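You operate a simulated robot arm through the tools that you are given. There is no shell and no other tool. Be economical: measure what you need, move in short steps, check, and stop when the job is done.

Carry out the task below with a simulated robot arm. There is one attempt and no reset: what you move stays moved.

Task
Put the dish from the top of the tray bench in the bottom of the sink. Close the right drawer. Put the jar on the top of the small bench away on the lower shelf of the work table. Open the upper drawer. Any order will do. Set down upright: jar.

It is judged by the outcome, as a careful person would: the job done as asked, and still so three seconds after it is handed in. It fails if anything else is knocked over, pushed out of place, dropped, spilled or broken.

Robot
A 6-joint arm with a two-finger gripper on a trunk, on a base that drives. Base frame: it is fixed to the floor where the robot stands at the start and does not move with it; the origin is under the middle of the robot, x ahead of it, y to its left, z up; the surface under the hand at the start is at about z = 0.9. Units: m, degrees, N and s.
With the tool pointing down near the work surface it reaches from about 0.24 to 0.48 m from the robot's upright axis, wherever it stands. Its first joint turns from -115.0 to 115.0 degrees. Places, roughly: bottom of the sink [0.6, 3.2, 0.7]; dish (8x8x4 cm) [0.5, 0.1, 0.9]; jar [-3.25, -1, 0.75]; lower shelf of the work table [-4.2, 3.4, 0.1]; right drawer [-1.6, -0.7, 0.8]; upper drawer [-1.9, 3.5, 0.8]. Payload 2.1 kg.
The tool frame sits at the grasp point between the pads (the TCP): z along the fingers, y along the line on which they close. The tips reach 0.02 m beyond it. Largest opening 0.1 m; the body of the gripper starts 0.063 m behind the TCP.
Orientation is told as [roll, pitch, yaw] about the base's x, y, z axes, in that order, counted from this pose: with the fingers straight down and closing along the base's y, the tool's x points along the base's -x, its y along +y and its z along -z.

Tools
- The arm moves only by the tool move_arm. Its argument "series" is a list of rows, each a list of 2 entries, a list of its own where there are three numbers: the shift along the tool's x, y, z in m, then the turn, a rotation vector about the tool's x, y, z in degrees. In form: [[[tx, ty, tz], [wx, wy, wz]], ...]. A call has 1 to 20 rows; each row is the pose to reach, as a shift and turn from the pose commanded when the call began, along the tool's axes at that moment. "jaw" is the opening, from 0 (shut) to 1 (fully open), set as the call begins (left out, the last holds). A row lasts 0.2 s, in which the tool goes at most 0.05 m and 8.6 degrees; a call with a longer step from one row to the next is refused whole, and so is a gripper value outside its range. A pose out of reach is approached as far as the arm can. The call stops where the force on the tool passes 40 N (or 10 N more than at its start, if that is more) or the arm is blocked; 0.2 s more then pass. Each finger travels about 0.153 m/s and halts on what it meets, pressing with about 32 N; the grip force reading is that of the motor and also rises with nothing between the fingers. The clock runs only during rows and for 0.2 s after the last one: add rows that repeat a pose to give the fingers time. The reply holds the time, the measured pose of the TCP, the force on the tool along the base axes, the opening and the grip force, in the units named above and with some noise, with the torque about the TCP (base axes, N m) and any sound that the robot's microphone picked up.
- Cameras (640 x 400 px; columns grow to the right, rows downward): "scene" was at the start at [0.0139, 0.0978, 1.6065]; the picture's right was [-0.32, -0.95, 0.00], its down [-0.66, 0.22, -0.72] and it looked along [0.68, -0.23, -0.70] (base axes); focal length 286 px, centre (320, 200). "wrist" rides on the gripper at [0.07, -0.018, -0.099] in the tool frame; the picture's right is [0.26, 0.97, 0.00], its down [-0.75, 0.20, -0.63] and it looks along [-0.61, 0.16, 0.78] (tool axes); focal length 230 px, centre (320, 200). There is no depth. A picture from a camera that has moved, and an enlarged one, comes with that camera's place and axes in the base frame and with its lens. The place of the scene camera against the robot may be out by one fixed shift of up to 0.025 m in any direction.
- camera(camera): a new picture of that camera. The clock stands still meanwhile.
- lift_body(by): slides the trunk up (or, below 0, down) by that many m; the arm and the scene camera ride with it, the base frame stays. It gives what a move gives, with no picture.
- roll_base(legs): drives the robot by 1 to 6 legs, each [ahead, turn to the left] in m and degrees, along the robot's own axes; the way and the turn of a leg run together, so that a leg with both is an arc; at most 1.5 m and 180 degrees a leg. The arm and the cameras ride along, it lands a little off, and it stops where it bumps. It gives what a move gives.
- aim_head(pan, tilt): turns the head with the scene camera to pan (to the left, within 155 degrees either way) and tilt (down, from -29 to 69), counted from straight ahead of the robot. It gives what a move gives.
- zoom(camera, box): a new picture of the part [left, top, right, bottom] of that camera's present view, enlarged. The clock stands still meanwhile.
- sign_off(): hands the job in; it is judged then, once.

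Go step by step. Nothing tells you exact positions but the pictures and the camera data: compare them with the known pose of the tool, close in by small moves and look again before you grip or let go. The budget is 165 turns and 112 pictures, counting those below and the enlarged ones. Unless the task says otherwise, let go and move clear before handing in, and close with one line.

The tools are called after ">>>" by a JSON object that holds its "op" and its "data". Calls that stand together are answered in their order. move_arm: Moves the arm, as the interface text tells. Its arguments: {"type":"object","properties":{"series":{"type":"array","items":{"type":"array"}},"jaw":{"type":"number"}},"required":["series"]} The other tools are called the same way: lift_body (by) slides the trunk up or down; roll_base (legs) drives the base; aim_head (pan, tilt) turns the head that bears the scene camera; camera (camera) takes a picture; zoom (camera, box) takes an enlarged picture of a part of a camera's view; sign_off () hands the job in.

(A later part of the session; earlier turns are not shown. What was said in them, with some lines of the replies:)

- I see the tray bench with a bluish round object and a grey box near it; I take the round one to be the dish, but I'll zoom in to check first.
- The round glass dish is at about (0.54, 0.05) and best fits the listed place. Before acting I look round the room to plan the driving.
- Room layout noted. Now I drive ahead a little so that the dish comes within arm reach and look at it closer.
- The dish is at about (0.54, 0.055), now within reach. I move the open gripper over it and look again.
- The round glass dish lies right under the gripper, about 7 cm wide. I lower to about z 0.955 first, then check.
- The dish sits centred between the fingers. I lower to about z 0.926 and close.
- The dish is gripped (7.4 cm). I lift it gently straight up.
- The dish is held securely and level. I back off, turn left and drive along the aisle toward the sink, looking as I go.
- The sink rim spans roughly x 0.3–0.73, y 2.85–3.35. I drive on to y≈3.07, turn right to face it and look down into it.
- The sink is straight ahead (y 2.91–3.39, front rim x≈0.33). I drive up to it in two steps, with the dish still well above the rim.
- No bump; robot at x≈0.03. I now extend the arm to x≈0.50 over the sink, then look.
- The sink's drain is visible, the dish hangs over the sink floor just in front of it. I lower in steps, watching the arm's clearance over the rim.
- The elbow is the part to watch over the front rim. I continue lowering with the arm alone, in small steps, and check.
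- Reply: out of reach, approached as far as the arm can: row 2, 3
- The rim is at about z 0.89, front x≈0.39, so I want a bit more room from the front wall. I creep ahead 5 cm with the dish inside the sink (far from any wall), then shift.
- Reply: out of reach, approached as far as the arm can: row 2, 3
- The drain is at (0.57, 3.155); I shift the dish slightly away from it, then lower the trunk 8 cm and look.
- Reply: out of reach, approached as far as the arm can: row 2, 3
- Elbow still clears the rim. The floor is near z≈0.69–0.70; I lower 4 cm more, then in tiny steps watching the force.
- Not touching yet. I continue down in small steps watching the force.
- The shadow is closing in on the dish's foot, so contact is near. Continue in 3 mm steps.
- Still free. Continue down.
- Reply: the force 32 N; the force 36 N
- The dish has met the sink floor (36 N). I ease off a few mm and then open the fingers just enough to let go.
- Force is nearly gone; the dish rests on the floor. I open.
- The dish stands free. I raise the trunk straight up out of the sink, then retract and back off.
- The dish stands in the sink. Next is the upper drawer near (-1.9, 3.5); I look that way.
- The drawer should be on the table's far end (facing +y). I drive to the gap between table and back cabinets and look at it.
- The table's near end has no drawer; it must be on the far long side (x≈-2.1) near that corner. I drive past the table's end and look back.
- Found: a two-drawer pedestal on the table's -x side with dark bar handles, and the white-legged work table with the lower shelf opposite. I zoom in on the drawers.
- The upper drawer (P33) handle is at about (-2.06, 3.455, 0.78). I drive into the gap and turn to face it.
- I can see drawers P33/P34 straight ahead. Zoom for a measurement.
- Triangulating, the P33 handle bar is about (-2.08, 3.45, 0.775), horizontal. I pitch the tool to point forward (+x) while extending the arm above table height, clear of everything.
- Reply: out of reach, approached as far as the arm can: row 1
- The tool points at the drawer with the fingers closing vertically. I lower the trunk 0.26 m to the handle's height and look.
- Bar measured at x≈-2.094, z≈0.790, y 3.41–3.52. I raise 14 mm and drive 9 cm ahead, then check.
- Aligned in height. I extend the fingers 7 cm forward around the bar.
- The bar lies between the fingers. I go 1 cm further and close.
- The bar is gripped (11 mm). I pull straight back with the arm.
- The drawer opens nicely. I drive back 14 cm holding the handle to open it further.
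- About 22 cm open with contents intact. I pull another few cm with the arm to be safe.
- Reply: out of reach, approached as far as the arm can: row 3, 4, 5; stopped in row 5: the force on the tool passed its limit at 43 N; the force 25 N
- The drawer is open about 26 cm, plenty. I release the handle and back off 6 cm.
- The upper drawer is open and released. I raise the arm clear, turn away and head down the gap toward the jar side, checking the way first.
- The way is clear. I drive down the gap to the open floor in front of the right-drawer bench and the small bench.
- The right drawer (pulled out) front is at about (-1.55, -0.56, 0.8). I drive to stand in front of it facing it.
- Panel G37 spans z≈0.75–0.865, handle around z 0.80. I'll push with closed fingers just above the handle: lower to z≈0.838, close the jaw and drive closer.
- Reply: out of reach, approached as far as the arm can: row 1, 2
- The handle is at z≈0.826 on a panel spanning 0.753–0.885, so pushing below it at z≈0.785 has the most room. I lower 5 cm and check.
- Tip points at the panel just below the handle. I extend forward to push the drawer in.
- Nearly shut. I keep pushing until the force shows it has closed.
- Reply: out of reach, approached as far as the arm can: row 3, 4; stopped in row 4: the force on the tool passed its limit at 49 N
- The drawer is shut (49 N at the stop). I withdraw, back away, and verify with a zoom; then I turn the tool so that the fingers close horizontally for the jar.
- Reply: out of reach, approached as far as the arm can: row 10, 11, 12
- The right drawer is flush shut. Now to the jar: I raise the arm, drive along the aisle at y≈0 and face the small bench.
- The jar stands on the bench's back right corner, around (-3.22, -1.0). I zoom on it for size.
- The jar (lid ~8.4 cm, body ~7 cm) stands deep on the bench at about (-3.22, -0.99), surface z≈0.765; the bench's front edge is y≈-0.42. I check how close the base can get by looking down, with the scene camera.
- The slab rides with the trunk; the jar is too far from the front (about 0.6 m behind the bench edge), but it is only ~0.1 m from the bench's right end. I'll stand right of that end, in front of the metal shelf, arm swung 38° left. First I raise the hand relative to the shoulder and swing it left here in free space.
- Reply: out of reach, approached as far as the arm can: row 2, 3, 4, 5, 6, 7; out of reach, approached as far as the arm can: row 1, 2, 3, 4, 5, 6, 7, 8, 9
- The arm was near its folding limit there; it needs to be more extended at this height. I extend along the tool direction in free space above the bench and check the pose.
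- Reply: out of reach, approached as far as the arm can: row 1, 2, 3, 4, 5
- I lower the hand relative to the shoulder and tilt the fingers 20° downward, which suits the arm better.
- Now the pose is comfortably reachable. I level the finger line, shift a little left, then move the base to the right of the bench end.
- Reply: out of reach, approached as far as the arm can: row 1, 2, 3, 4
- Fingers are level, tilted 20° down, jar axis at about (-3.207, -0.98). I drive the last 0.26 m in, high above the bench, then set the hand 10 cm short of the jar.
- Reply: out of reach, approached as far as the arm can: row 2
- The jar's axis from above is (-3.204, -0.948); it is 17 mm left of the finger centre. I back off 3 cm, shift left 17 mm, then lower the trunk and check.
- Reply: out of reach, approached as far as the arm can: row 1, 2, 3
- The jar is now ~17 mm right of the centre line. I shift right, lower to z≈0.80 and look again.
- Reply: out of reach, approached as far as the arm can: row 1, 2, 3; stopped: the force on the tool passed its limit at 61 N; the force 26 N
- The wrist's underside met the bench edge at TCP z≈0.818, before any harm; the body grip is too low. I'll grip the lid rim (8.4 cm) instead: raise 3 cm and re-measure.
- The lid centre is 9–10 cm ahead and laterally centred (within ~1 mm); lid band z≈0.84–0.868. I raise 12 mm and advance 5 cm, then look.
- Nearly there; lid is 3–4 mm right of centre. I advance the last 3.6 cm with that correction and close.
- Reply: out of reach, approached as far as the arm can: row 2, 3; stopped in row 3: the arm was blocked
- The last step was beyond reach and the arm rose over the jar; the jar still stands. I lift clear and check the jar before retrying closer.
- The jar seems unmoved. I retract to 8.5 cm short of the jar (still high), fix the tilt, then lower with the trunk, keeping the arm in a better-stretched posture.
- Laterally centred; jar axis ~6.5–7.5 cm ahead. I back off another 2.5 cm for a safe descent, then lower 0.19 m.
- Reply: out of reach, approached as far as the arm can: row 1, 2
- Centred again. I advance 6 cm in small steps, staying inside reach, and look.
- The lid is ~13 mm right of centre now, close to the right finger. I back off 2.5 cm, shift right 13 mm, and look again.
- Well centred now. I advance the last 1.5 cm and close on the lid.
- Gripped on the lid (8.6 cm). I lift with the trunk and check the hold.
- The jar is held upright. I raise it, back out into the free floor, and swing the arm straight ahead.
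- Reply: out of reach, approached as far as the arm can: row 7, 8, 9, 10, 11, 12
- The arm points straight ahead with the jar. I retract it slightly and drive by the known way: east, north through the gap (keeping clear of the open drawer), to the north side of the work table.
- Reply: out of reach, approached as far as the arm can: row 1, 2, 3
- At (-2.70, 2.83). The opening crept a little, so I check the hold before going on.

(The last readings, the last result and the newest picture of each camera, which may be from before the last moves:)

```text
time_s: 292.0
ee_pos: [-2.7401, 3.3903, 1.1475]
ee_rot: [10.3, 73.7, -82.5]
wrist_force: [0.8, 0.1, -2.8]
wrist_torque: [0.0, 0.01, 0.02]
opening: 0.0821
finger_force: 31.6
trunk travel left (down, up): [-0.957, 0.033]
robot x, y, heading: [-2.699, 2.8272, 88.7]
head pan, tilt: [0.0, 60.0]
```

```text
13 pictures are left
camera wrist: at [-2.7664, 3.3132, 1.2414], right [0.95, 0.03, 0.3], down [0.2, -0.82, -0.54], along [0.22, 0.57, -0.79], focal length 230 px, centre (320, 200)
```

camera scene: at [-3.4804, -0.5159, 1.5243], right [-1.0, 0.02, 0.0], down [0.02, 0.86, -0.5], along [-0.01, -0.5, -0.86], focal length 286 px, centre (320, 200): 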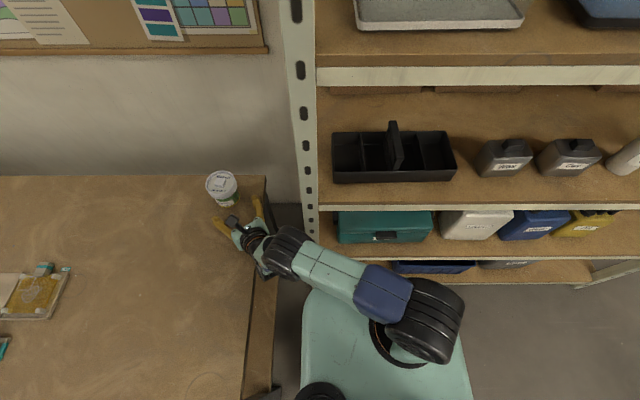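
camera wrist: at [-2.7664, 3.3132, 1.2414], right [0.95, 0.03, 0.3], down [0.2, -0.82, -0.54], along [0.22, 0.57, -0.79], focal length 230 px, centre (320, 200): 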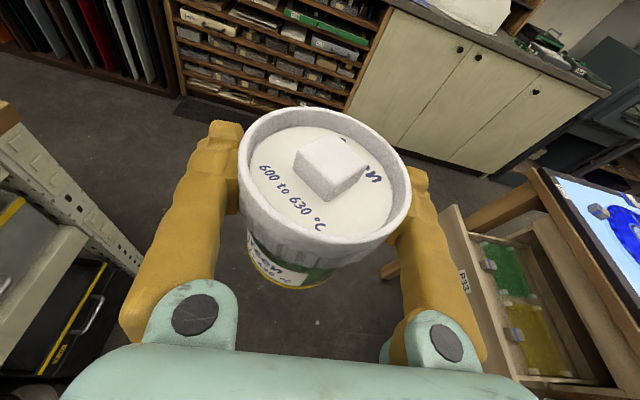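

The hold is still good. I continue north and round to the north side of the work table.

>>> {"op": "roll_base", "data": {"legs": [[0, 2.5], [0.7, 0], [0.55, 0], [0, 79]]}}

>>> {"op": "aim_head", "data": {"pan": 60, "tilt": 45}}

>>> {"op": "camera", "data": {"camera": "scene"}}

```text
time_s: 302.5
ee_pos: [-3.2935, 4.1387, 1.1479]
ee_rot: [10.1, 73.7, -1.0]
wrist_force: [-0.4, 0.0, -3.6]
wrist_torque: [0.02, 0.01, 0.04]
opening: 0.0813
finger_force: 32.1
trunk travel left (down, up): [-0.957, 0.033]
robot x, y, heading: [-2.7322, 4.0979, 170.2]
head pan, tilt: [0.0, 60.0]
```

```text
time_s: 303.8
ee_pos: [-3.2936, 4.1387, 1.1475]
ee_rot: [10.2, 73.6, -0.9]
wrist_force: [-0.4, 0.8, -2.7]
wrist_torque: [0.03, -0.03, 0.0]
opening: 0.0813
finger_force: 32.0
trunk travel left (down, up): [-0.957, 0.033]
robot x, y, heading: [-2.7333, 4.0964, 170.5]
head pan, tilt: [60.0, 45.0]
```

```text
12 pictures are left
camera scene: at [-2.7541, 3.8708, 1.7522], right [-0.77, 0.64, 0.0], down [0.45, 0.54, -0.71], along [-0.45, -0.54, -0.71], focal length 286 px, centre (320, 200)
```

scene: 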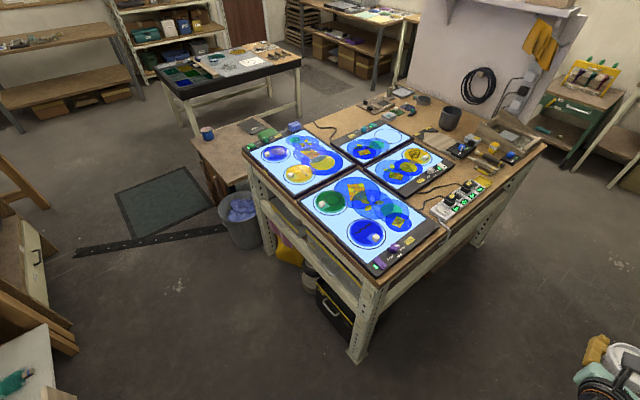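

The work table spans x -4.5…-3.2, north edge y≈3.65. I drive along its north side to x≈-4.15 and turn to face it.

>>> {"op": "roll_base", "data": {"legs": [[1.0, 0], [0.42, 0], [0, 99.6]]}}

>>> {"op": "aim_head", "data": {"pan": 0, "tilt": 55}}

>>> {"op": "lift_body", "data": {"by": -0.5}}

>>> {"op": "camera", "data": {"camera": "wrist"}}

```text
time_s: 315.3
ee_pos: [-4.0619, 3.775, 1.1466]
ee_rot: [10.2, 73.5, 99.7]
wrist_force: [0.4, -0.3, -2.6]
wrist_torque: [0.01, -0.02, 0.01]
opening: 0.0802
finger_force: 31.8
trunk travel left (down, up): [-0.957, 0.033]
robot x, y, heading: [-4.1273, 4.3332, -89.3]
head pan, tilt: [60.0, 45.0]
```

```text
time_s: 316.6
ee_pos: [-4.0631, 3.7737, 1.1467]
ee_rot: [10.3, 73.5, 99.7]
wrist_force: [0.2, -0.4, -3.2]
wrist_torque: [-0.02, -0.02, -0.01]
opening: 0.08
finger_force: 31.6
trunk travel left (down, up): [-0.957, 0.033]
robot x, y, heading: [-4.1264, 4.3347, -89.1]
head pan, tilt: [0.0, 55.0]
```

```text
refused: -0.5 is not a number from -0.4 to 0.4
```

```text
11 pictures are left
camera wrist: at [-4.0397, 3.8493, 1.241], right [-0.95, -0.07, 0.3], down [-0.23, 0.81, -0.54], along [-0.2, -0.58, -0.79], focal length 230 px, centre (320, 200)
```

wrist: 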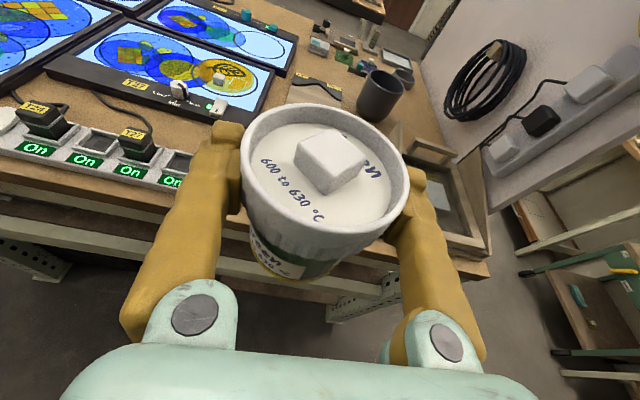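

The table's edge is at y≈3.71, only 2 cm from the jar; I back off 8 cm, then lower the trunk in steps outside the table.

>>> {"op": "roll_base", "data": {"legs": [[-0.08, 0]]}}

>>> {"op": "lift_body", "data": {"by": -0.4}}

>>> {"op": "camera", "data": {"camera": "scene"}}

```text
time_s: 317.7
ee_pos: [-4.0639, 3.843, 1.1402]
ee_rot: [10.0, 72.9, 99.4]
wrist_force: [-0.4, 2.0, -2.4]
wrist_torque: [-0.01, -0.06, 0.01]
opening: 0.08
finger_force: 32.2
trunk travel left (down, up): [-0.957, 0.033]
robot x, y, heading: [-4.1264, 4.4142, -89.1]
head pan, tilt: [0.0, 55.0]
```

```text
time_s: 321.5
ee_pos: [-4.0644, 3.8484, 0.7428]
ee_rot: [10.0, 73.2, 99.6]
wrist_force: [0.2, -0.8, -2.9]
wrist_torque: [-0.01, -0.01, -0.02]
opening: 0.08
finger_force: 32.0
trunk travel left (down, up): [-0.557, 0.433]
robot x, y, heading: [-4.1251, 4.4139, -88.9]
head pan, tilt: [0.0, 55.0]
```

```text
10 pictures are left
camera scene: at [-3.9912, 4.3867, 1.3388], right [-1.0, -0.02, 0.0], down [-0.01, 0.82, -0.57], along [0.01, -0.57, -0.82], focal length 286 px, centre (320, 200)
```

scene: 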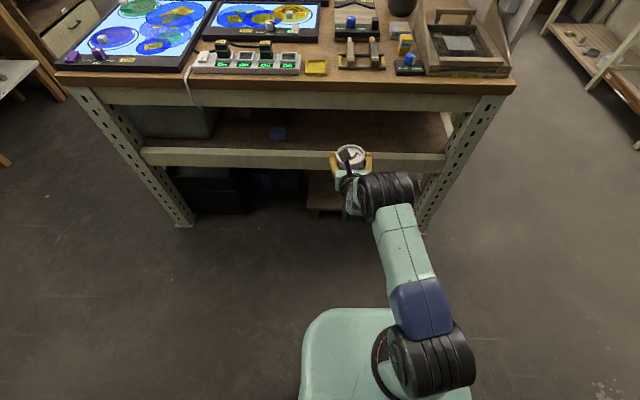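

I see the mid shelf (~z 0.6) and below it the lower shelf board (x≈-3.92…-4.45, front y≈3.6). I shift the jar 6 cm right, lower another 0.4 m and look in.

>>> {"op": "move_arm", "data": {"series": [[[0, 0.03, 0], [0, 0, 0]], [[0, 0.06, 0], [0, 0, 0]], [[0, 0.06, 0], [0, 0, 0]]]}}

>>> {"op": "lift_body", "data": {"by": -0.4}}

>>> {"op": "camera", "data": {"camera": "scene"}}

>>> {"op": "camera", "data": {"camera": "wrist"}}

```text
time_s: 322.3
ee_pos: [-4.1096, 3.8411, 0.7497]
ee_rot: [15.2, 72.5, 103.5]
wrist_force: [-0.1, -0.8, -3.5]
wrist_torque: [0.03, -0.04, -0.01]
opening: 0.0798
finger_force: 31.9
out of reach, approached as far as the arm can: row 1, 2, 3
trunk travel left (down, up): [-0.557, 0.433]
robot x, y, heading: [-4.1268, 4.4142, -89.2]
head pan, tilt: [0.0, 55.0]
```

```text
time_s: 326.1
ee_pos: [-4.1094, 3.841, 0.35]
ee_rot: [15.2, 72.7, 103.5]
wrist_force: [-0.4, 0.2, -2.5]
wrist_torque: [0.05, 0.0, 0.02]
opening: 0.0798
finger_force: 32.0
trunk travel left (down, up): [-0.157, 0.833]
robot x, y, heading: [-4.1307, 4.4139, -89.0]
head pan, tilt: [0.0, 55.0]
```

```text
9 pictures are left
camera scene: at [-3.9913, 4.3869, 0.9388], right [-1.0, -0.02, 0.0], down [-0.01, 0.82, -0.57], along [0.01, -0.57, -0.82], focal length 286 px, centre (320, 200)
```

scene: 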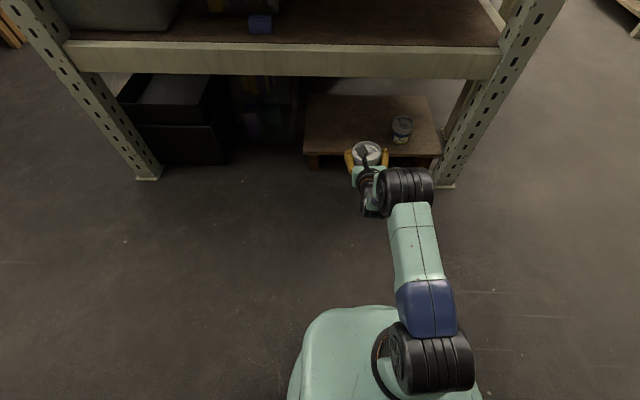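

```text
8 pictures are left
camera wrist: at [-4.0827, 3.9146, 0.4435], right [-0.95, -0.06, 0.32], down [-0.23, 0.82, -0.52], along [-0.23, -0.56, -0.79], focal length 230 px, centre (320, 200)
```

wrist: 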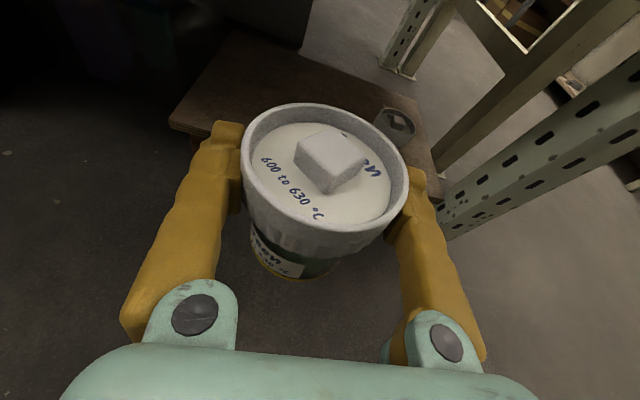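

The lower board spans x -3.92…-4.46, y 3.19…3.60, with another jar at about (-4.33, 3.46). My spot: about (-4.11, 3.42). First I extend the arm slightly so the pose is fully met and level.

>>> {"op": "move_arm", "data": {"series": [[[0.004, 0, 0.015], [0, 0, 0]], [[0.009, 0, 0.03], [0, 0, 0]], [[0.013, 0, 0.045], [0, 0, 0]], [[0.013, 0, 0.045], [0, 0, 0]]]}}

```text
time_s: 327.1
ee_pos: [-4.1114, 3.7941, 0.3496]
ee_rot: [15.2, 72.6, 103.5]
wrist_force: [0.6, 0.8, -3.3]
wrist_torque: [0.04, -0.03, 0.0]
opening: 0.0801
finger_force: 31.6
trunk travel left (down, up): [-0.157, 0.833]
robot x, y, heading: [-4.1287, 4.4156, -89.2]
head pan, tilt: [0.0, 55.0]
```

Pose fully met now. I take out the ~4° roll and 1.6° pitch difference since the grasp so that the jar is upright.

>>> {"op": "move_arm", "data": {"series": [[[0, 0, 0], [0, 0.8, 2]], [[0, 0, 0], [0, 1.6, 4.1]], [[0, 0, 0], [0, 1.6, 4.1]]]}}

>>> {"op": "lift_body", "data": {"by": -0.1}}

>>> {"op": "camera", "data": {"camera": "wrist"}}

```text
time_s: 327.9
ee_pos: [-4.1048, 3.7905, 0.3498]
ee_rot: [3.5, 74.6, 90.8]
wrist_force: [-0.6, -0.4, -3.2]
wrist_torque: [-0.07, 0.0, 0.02]
opening: 0.0797
finger_force: 31.8
out of reach, approached as far as the arm can: row 2, 3
trunk travel left (down, up): [-0.157, 0.833]
robot x, y, heading: [-4.1267, 4.4127, -88.9]
head pan, tilt: [0.0, 55.0]
```

```text
time_s: 329.3
ee_pos: [-4.1042, 3.791, 0.2507]
ee_rot: [3.8, 74.7, 91.0]
wrist_force: [0.3, -0.4, -3.5]
wrist_torque: [0.0, -0.03, -0.04]
opening: 0.0797
finger_force: 31.9
trunk travel left (down, up): [-0.057, 0.933]
robot x, y, heading: [-4.1279, 4.4126, -89.2]
head pan, tilt: [0.0, 55.0]
```

```text
7 pictures are left
camera wrist: at [-4.0815, 3.8661, 0.3438], right [-0.96, -0.02, 0.27], down [-0.17, 0.81, -0.56], along [-0.2, -0.58, -0.79], focal length 230 px, centre (320, 200)
```

wrist: 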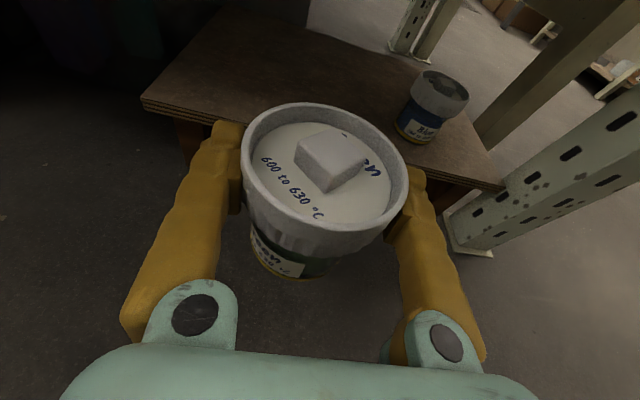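

Clear view: free board space ahead of the jar, the other jar off to the right. I lower 3 cm (jar bottom ≈0.125, above the board) and drive in 0.2 m, then check clearance.

>>> {"op": "lift_body", "data": {"by": -0.025}}

>>> {"op": "roll_base", "data": {"legs": [[0.2, 0]]}}

>>> {"op": "camera", "data": {"camera": "scene"}}

>>> {"op": "camera", "data": {"camera": "wrist"}}

```text
time_s: 330.0
ee_pos: [-4.1051, 3.7906, 0.2254]
ee_rot: [3.7, 74.7, 91.0]
wrist_force: [-0.2, -0.7, -2.6]
wrist_torque: [0.0, 0.0, 0.0]
opening: 0.0797
finger_force: 31.5
trunk travel left (down, up): [-0.032, 0.958]
robot x, y, heading: [-4.1282, 4.4135, -88.9]
head pan, tilt: [0.0, 55.0]
```

```text
time_s: 331.6
ee_pos: [-4.1025, 3.5951, 0.2248]
ee_rot: [3.7, 74.7, 90.9]
wrist_force: [-0.1, -0.3, -2.2]
wrist_torque: [0.03, 0.02, -0.04]
opening: 0.0794
finger_force: 31.8
trunk travel left (down, up): [-0.032, 0.958]
robot x, y, heading: [-4.1237, 4.2168, -89.4]
head pan, tilt: [0.0, 55.0]
```

```text
6 pictures are left
camera scene: at [-3.9884, 4.1902, 0.8138], right [-1.0, -0.01, 0.0], down [-0.01, 0.82, -0.57], along [0.01, -0.57, -0.82], focal length 286 px, centre (320, 200)
```

scene: 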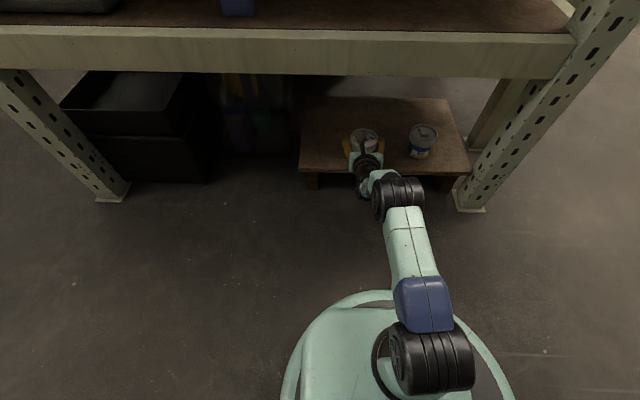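

```text
5 pictures are left
camera wrist: at [-4.079, 3.6695, 0.3187], right [-0.96, -0.02, 0.27], down [-0.17, 0.81, -0.56], along [-0.2, -0.58, -0.79], focal length 230 px, centre (320, 200)
```

wrist: 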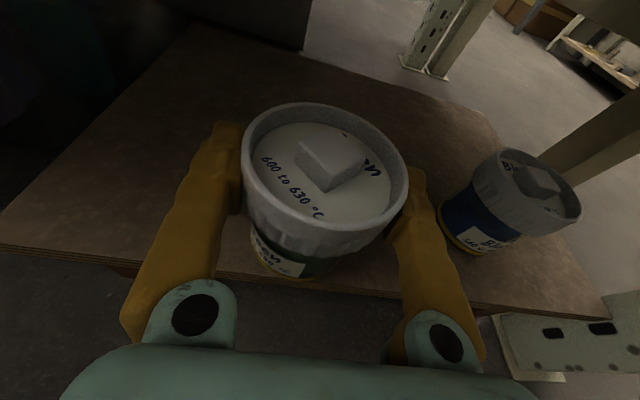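

All clear: the jar goes to between the board's left part and the other jar (13+ cm away). I drive in 0.12 m more, then lower.

>>> {"op": "roll_base", "data": {"legs": [[0.12, 0]]}}

>>> {"op": "lift_body", "data": {"by": -0.02}}

>>> {"op": "camera", "data": {"camera": "wrist"}}

```text
time_s: 332.8
ee_pos: [-4.1005, 3.4743, 0.2256]
ee_rot: [3.7, 74.7, 91.0]
wrist_force: [-0.2, 0.9, -2.5]
wrist_torque: [0.04, 0.02, 0.03]
opening: 0.0796
finger_force: 31.6
trunk travel left (down, up): [-0.032, 0.958]
robot x, y, heading: [-4.1219, 4.0978, -89.1]
head pan, tilt: [0.0, 55.0]
```

```text
time_s: 333.5
ee_pos: [-4.0999, 3.4738, 0.2047]
ee_rot: [3.7, 74.7, 91.0]
wrist_force: [-0.2, -0.3, -3.2]
wrist_torque: [0.0, -0.03, 0.02]
opening: 0.0794
finger_force: 32.5
trunk travel left (down, up): [-0.012, 0.978]
robot x, y, heading: [-4.1228, 4.0953, -89.3]
head pan, tilt: [0.0, 55.0]
```

```text
4 pictures are left
camera wrist: at [-4.0768, 3.5488, 0.2985], right [-0.96, -0.02, 0.27], down [-0.17, 0.81, -0.55], along [-0.2, -0.58, -0.79], focal length 230 px, centre (320, 200)
```

wrist: 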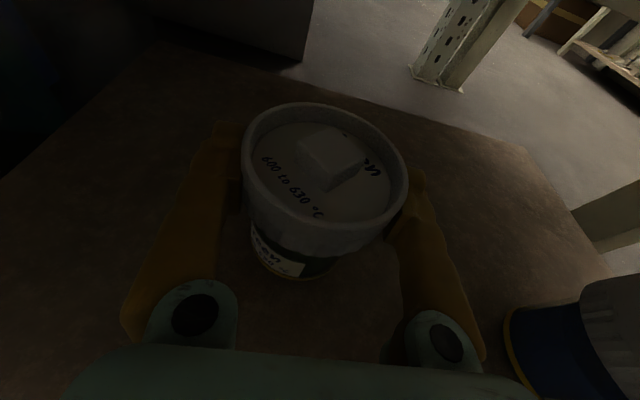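

No contact yet. I use the last centimetre of trunk travel, then small arm steps down until the force shows contact.

>>> {"op": "lift_body", "data": {"by": -0.01}}

>>> {"op": "move_arm", "data": {"series": [[[-0.004, 0, 0.001], [0, 0, 0]], [[-0.004, 0, 0.001], [0, 0, 0]]]}}

```text
time_s: 334.1
ee_pos: [-4.1003, 3.4732, 0.2007]
ee_rot: [3.5, 75.5, 90.7]
wrist_force: [-0.1, -4.2, 17.6]
wrist_torque: [-0.05, -0.53, -0.1]
opening: 0.0794
finger_force: 31.6
trunk travel left (down, up): [-0.002, 0.988]
robot x, y, heading: [-4.1261, 4.1001, -89.0]
head pan, tilt: [0.0, 55.0]
```

```text
time_s: 334.7
ee_pos: [-4.1016, 3.4727, 0.2007]
ee_rot: [3.9, 75.8, 91.0]
wrist_force: [-7.2, -4.8, 34.2]
wrist_torque: [0.38, -0.14, 0.14]
opening: 0.0794
finger_force: 32.2
trunk travel left (down, up): [-0.002, 0.988]
robot x, y, heading: [-4.1168, 4.096, -89.3]
head pan, tilt: [0.0, 55.0]
```

The jar has landed (34 N). I ease the pressure by 4 mm, then open.

>>> {"op": "move_arm", "data": {"series": [[[0.004, 0, -0.001], [0, 0, 0]], [[0.006, 0, -0.0015], [0, 0, 0]]]}}

>>> {"op": "move_arm", "data": {"series": [[[0, 0, 0], [0, 0, 0]], [[0, 0, 0], [0, 0, 0]], [[0, 0, 0], [0, 0, 0]]], "jaw": 1}}

>>> {"op": "camera", "data": {"camera": "wrist"}}

```text
time_s: 335.3
ee_pos: [-4.0988, 3.475, 0.2003]
ee_rot: [3.7, 75.1, 91.1]
wrist_force: [-4.4, -1.3, 16.1]
wrist_torque: [-0.54, 0.05, -0.09]
opening: 0.0794
finger_force: 31.9
trunk travel left (down, up): [-0.002, 0.988]
robot x, y, heading: [-4.121, 4.0928, -89.1]
head pan, tilt: [0.0, 55.0]
```

```text
time_s: 336.1
ee_pos: [-4.1008, 3.4746, 0.1976]
ee_rot: [3.7, 74.6, 91.0]
wrist_force: [0.3, 0.1, 0.0]
wrist_torque: [0.01, 0.04, -0.01]
opening: 0.1002
finger_force: 0.1
trunk travel left (down, up): [-0.002, 0.988]
robot x, y, heading: [-4.1245, 4.0956, -89.1]
head pan, tilt: [0.0, 55.0]
```

```text
3 pictures are left
camera wrist: at [-4.0766, 3.5489, 0.2914], right [-0.96, -0.03, 0.27], down [-0.17, 0.81, -0.55], along [-0.2, -0.58, -0.79], focal length 230 px, centre (320, 200)
```

wrist: 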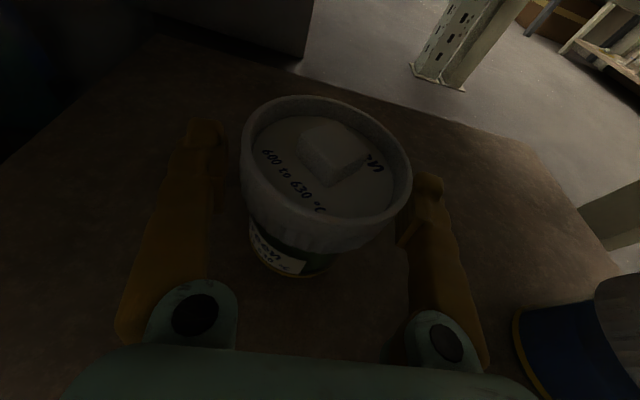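

Released and standing. I back straight out 0.35 m and check the result.

>>> {"op": "roll_base", "data": {"legs": [[-0.1, 0], [-0.23, 0]]}}

>>> {"op": "camera", "data": {"camera": "scene"}}

```text
time_s: 338.6
ee_pos: [-4.1079, 3.8049, 0.1982]
ee_rot: [3.7, 74.7, 90.6]
wrist_force: [-0.3, -0.4, 0.2]
wrist_torque: [0.01, 0.0, 0.0]
opening: 0.0999
finger_force: 0.1
trunk travel left (down, up): [-0.002, 0.988]
robot x, y, heading: [-4.1242, 4.43, -89.3]
head pan, tilt: [0.0, 55.0]
```

```text
2 pictures are left
camera scene: at [-3.9908, 4.4002, 0.7838], right [-1.0, -0.01, 0.0], down [-0.01, 0.82, -0.57], along [0.0, -0.57, -0.82], focal length 286 px, centre (320, 200)
```

scene: 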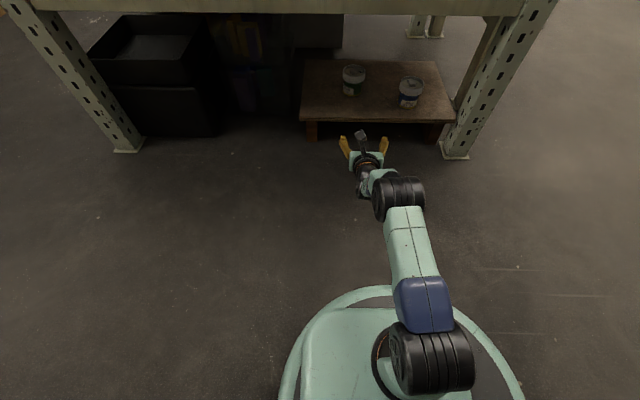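

Both jars stand upright on the lower shelf and the hand is clear. The dish is in the sink, the right drawer is shut and the upper drawer is open, so I hand in.

>>> {"op": "sign_off", "data": {}}

```text
The job is handed in.
```

The job is handed in: the dish is on the sink bottom, the right drawer is shut, the jar stands upright on the work table's lower shelf, and the upper drawer is open about 26 cm.
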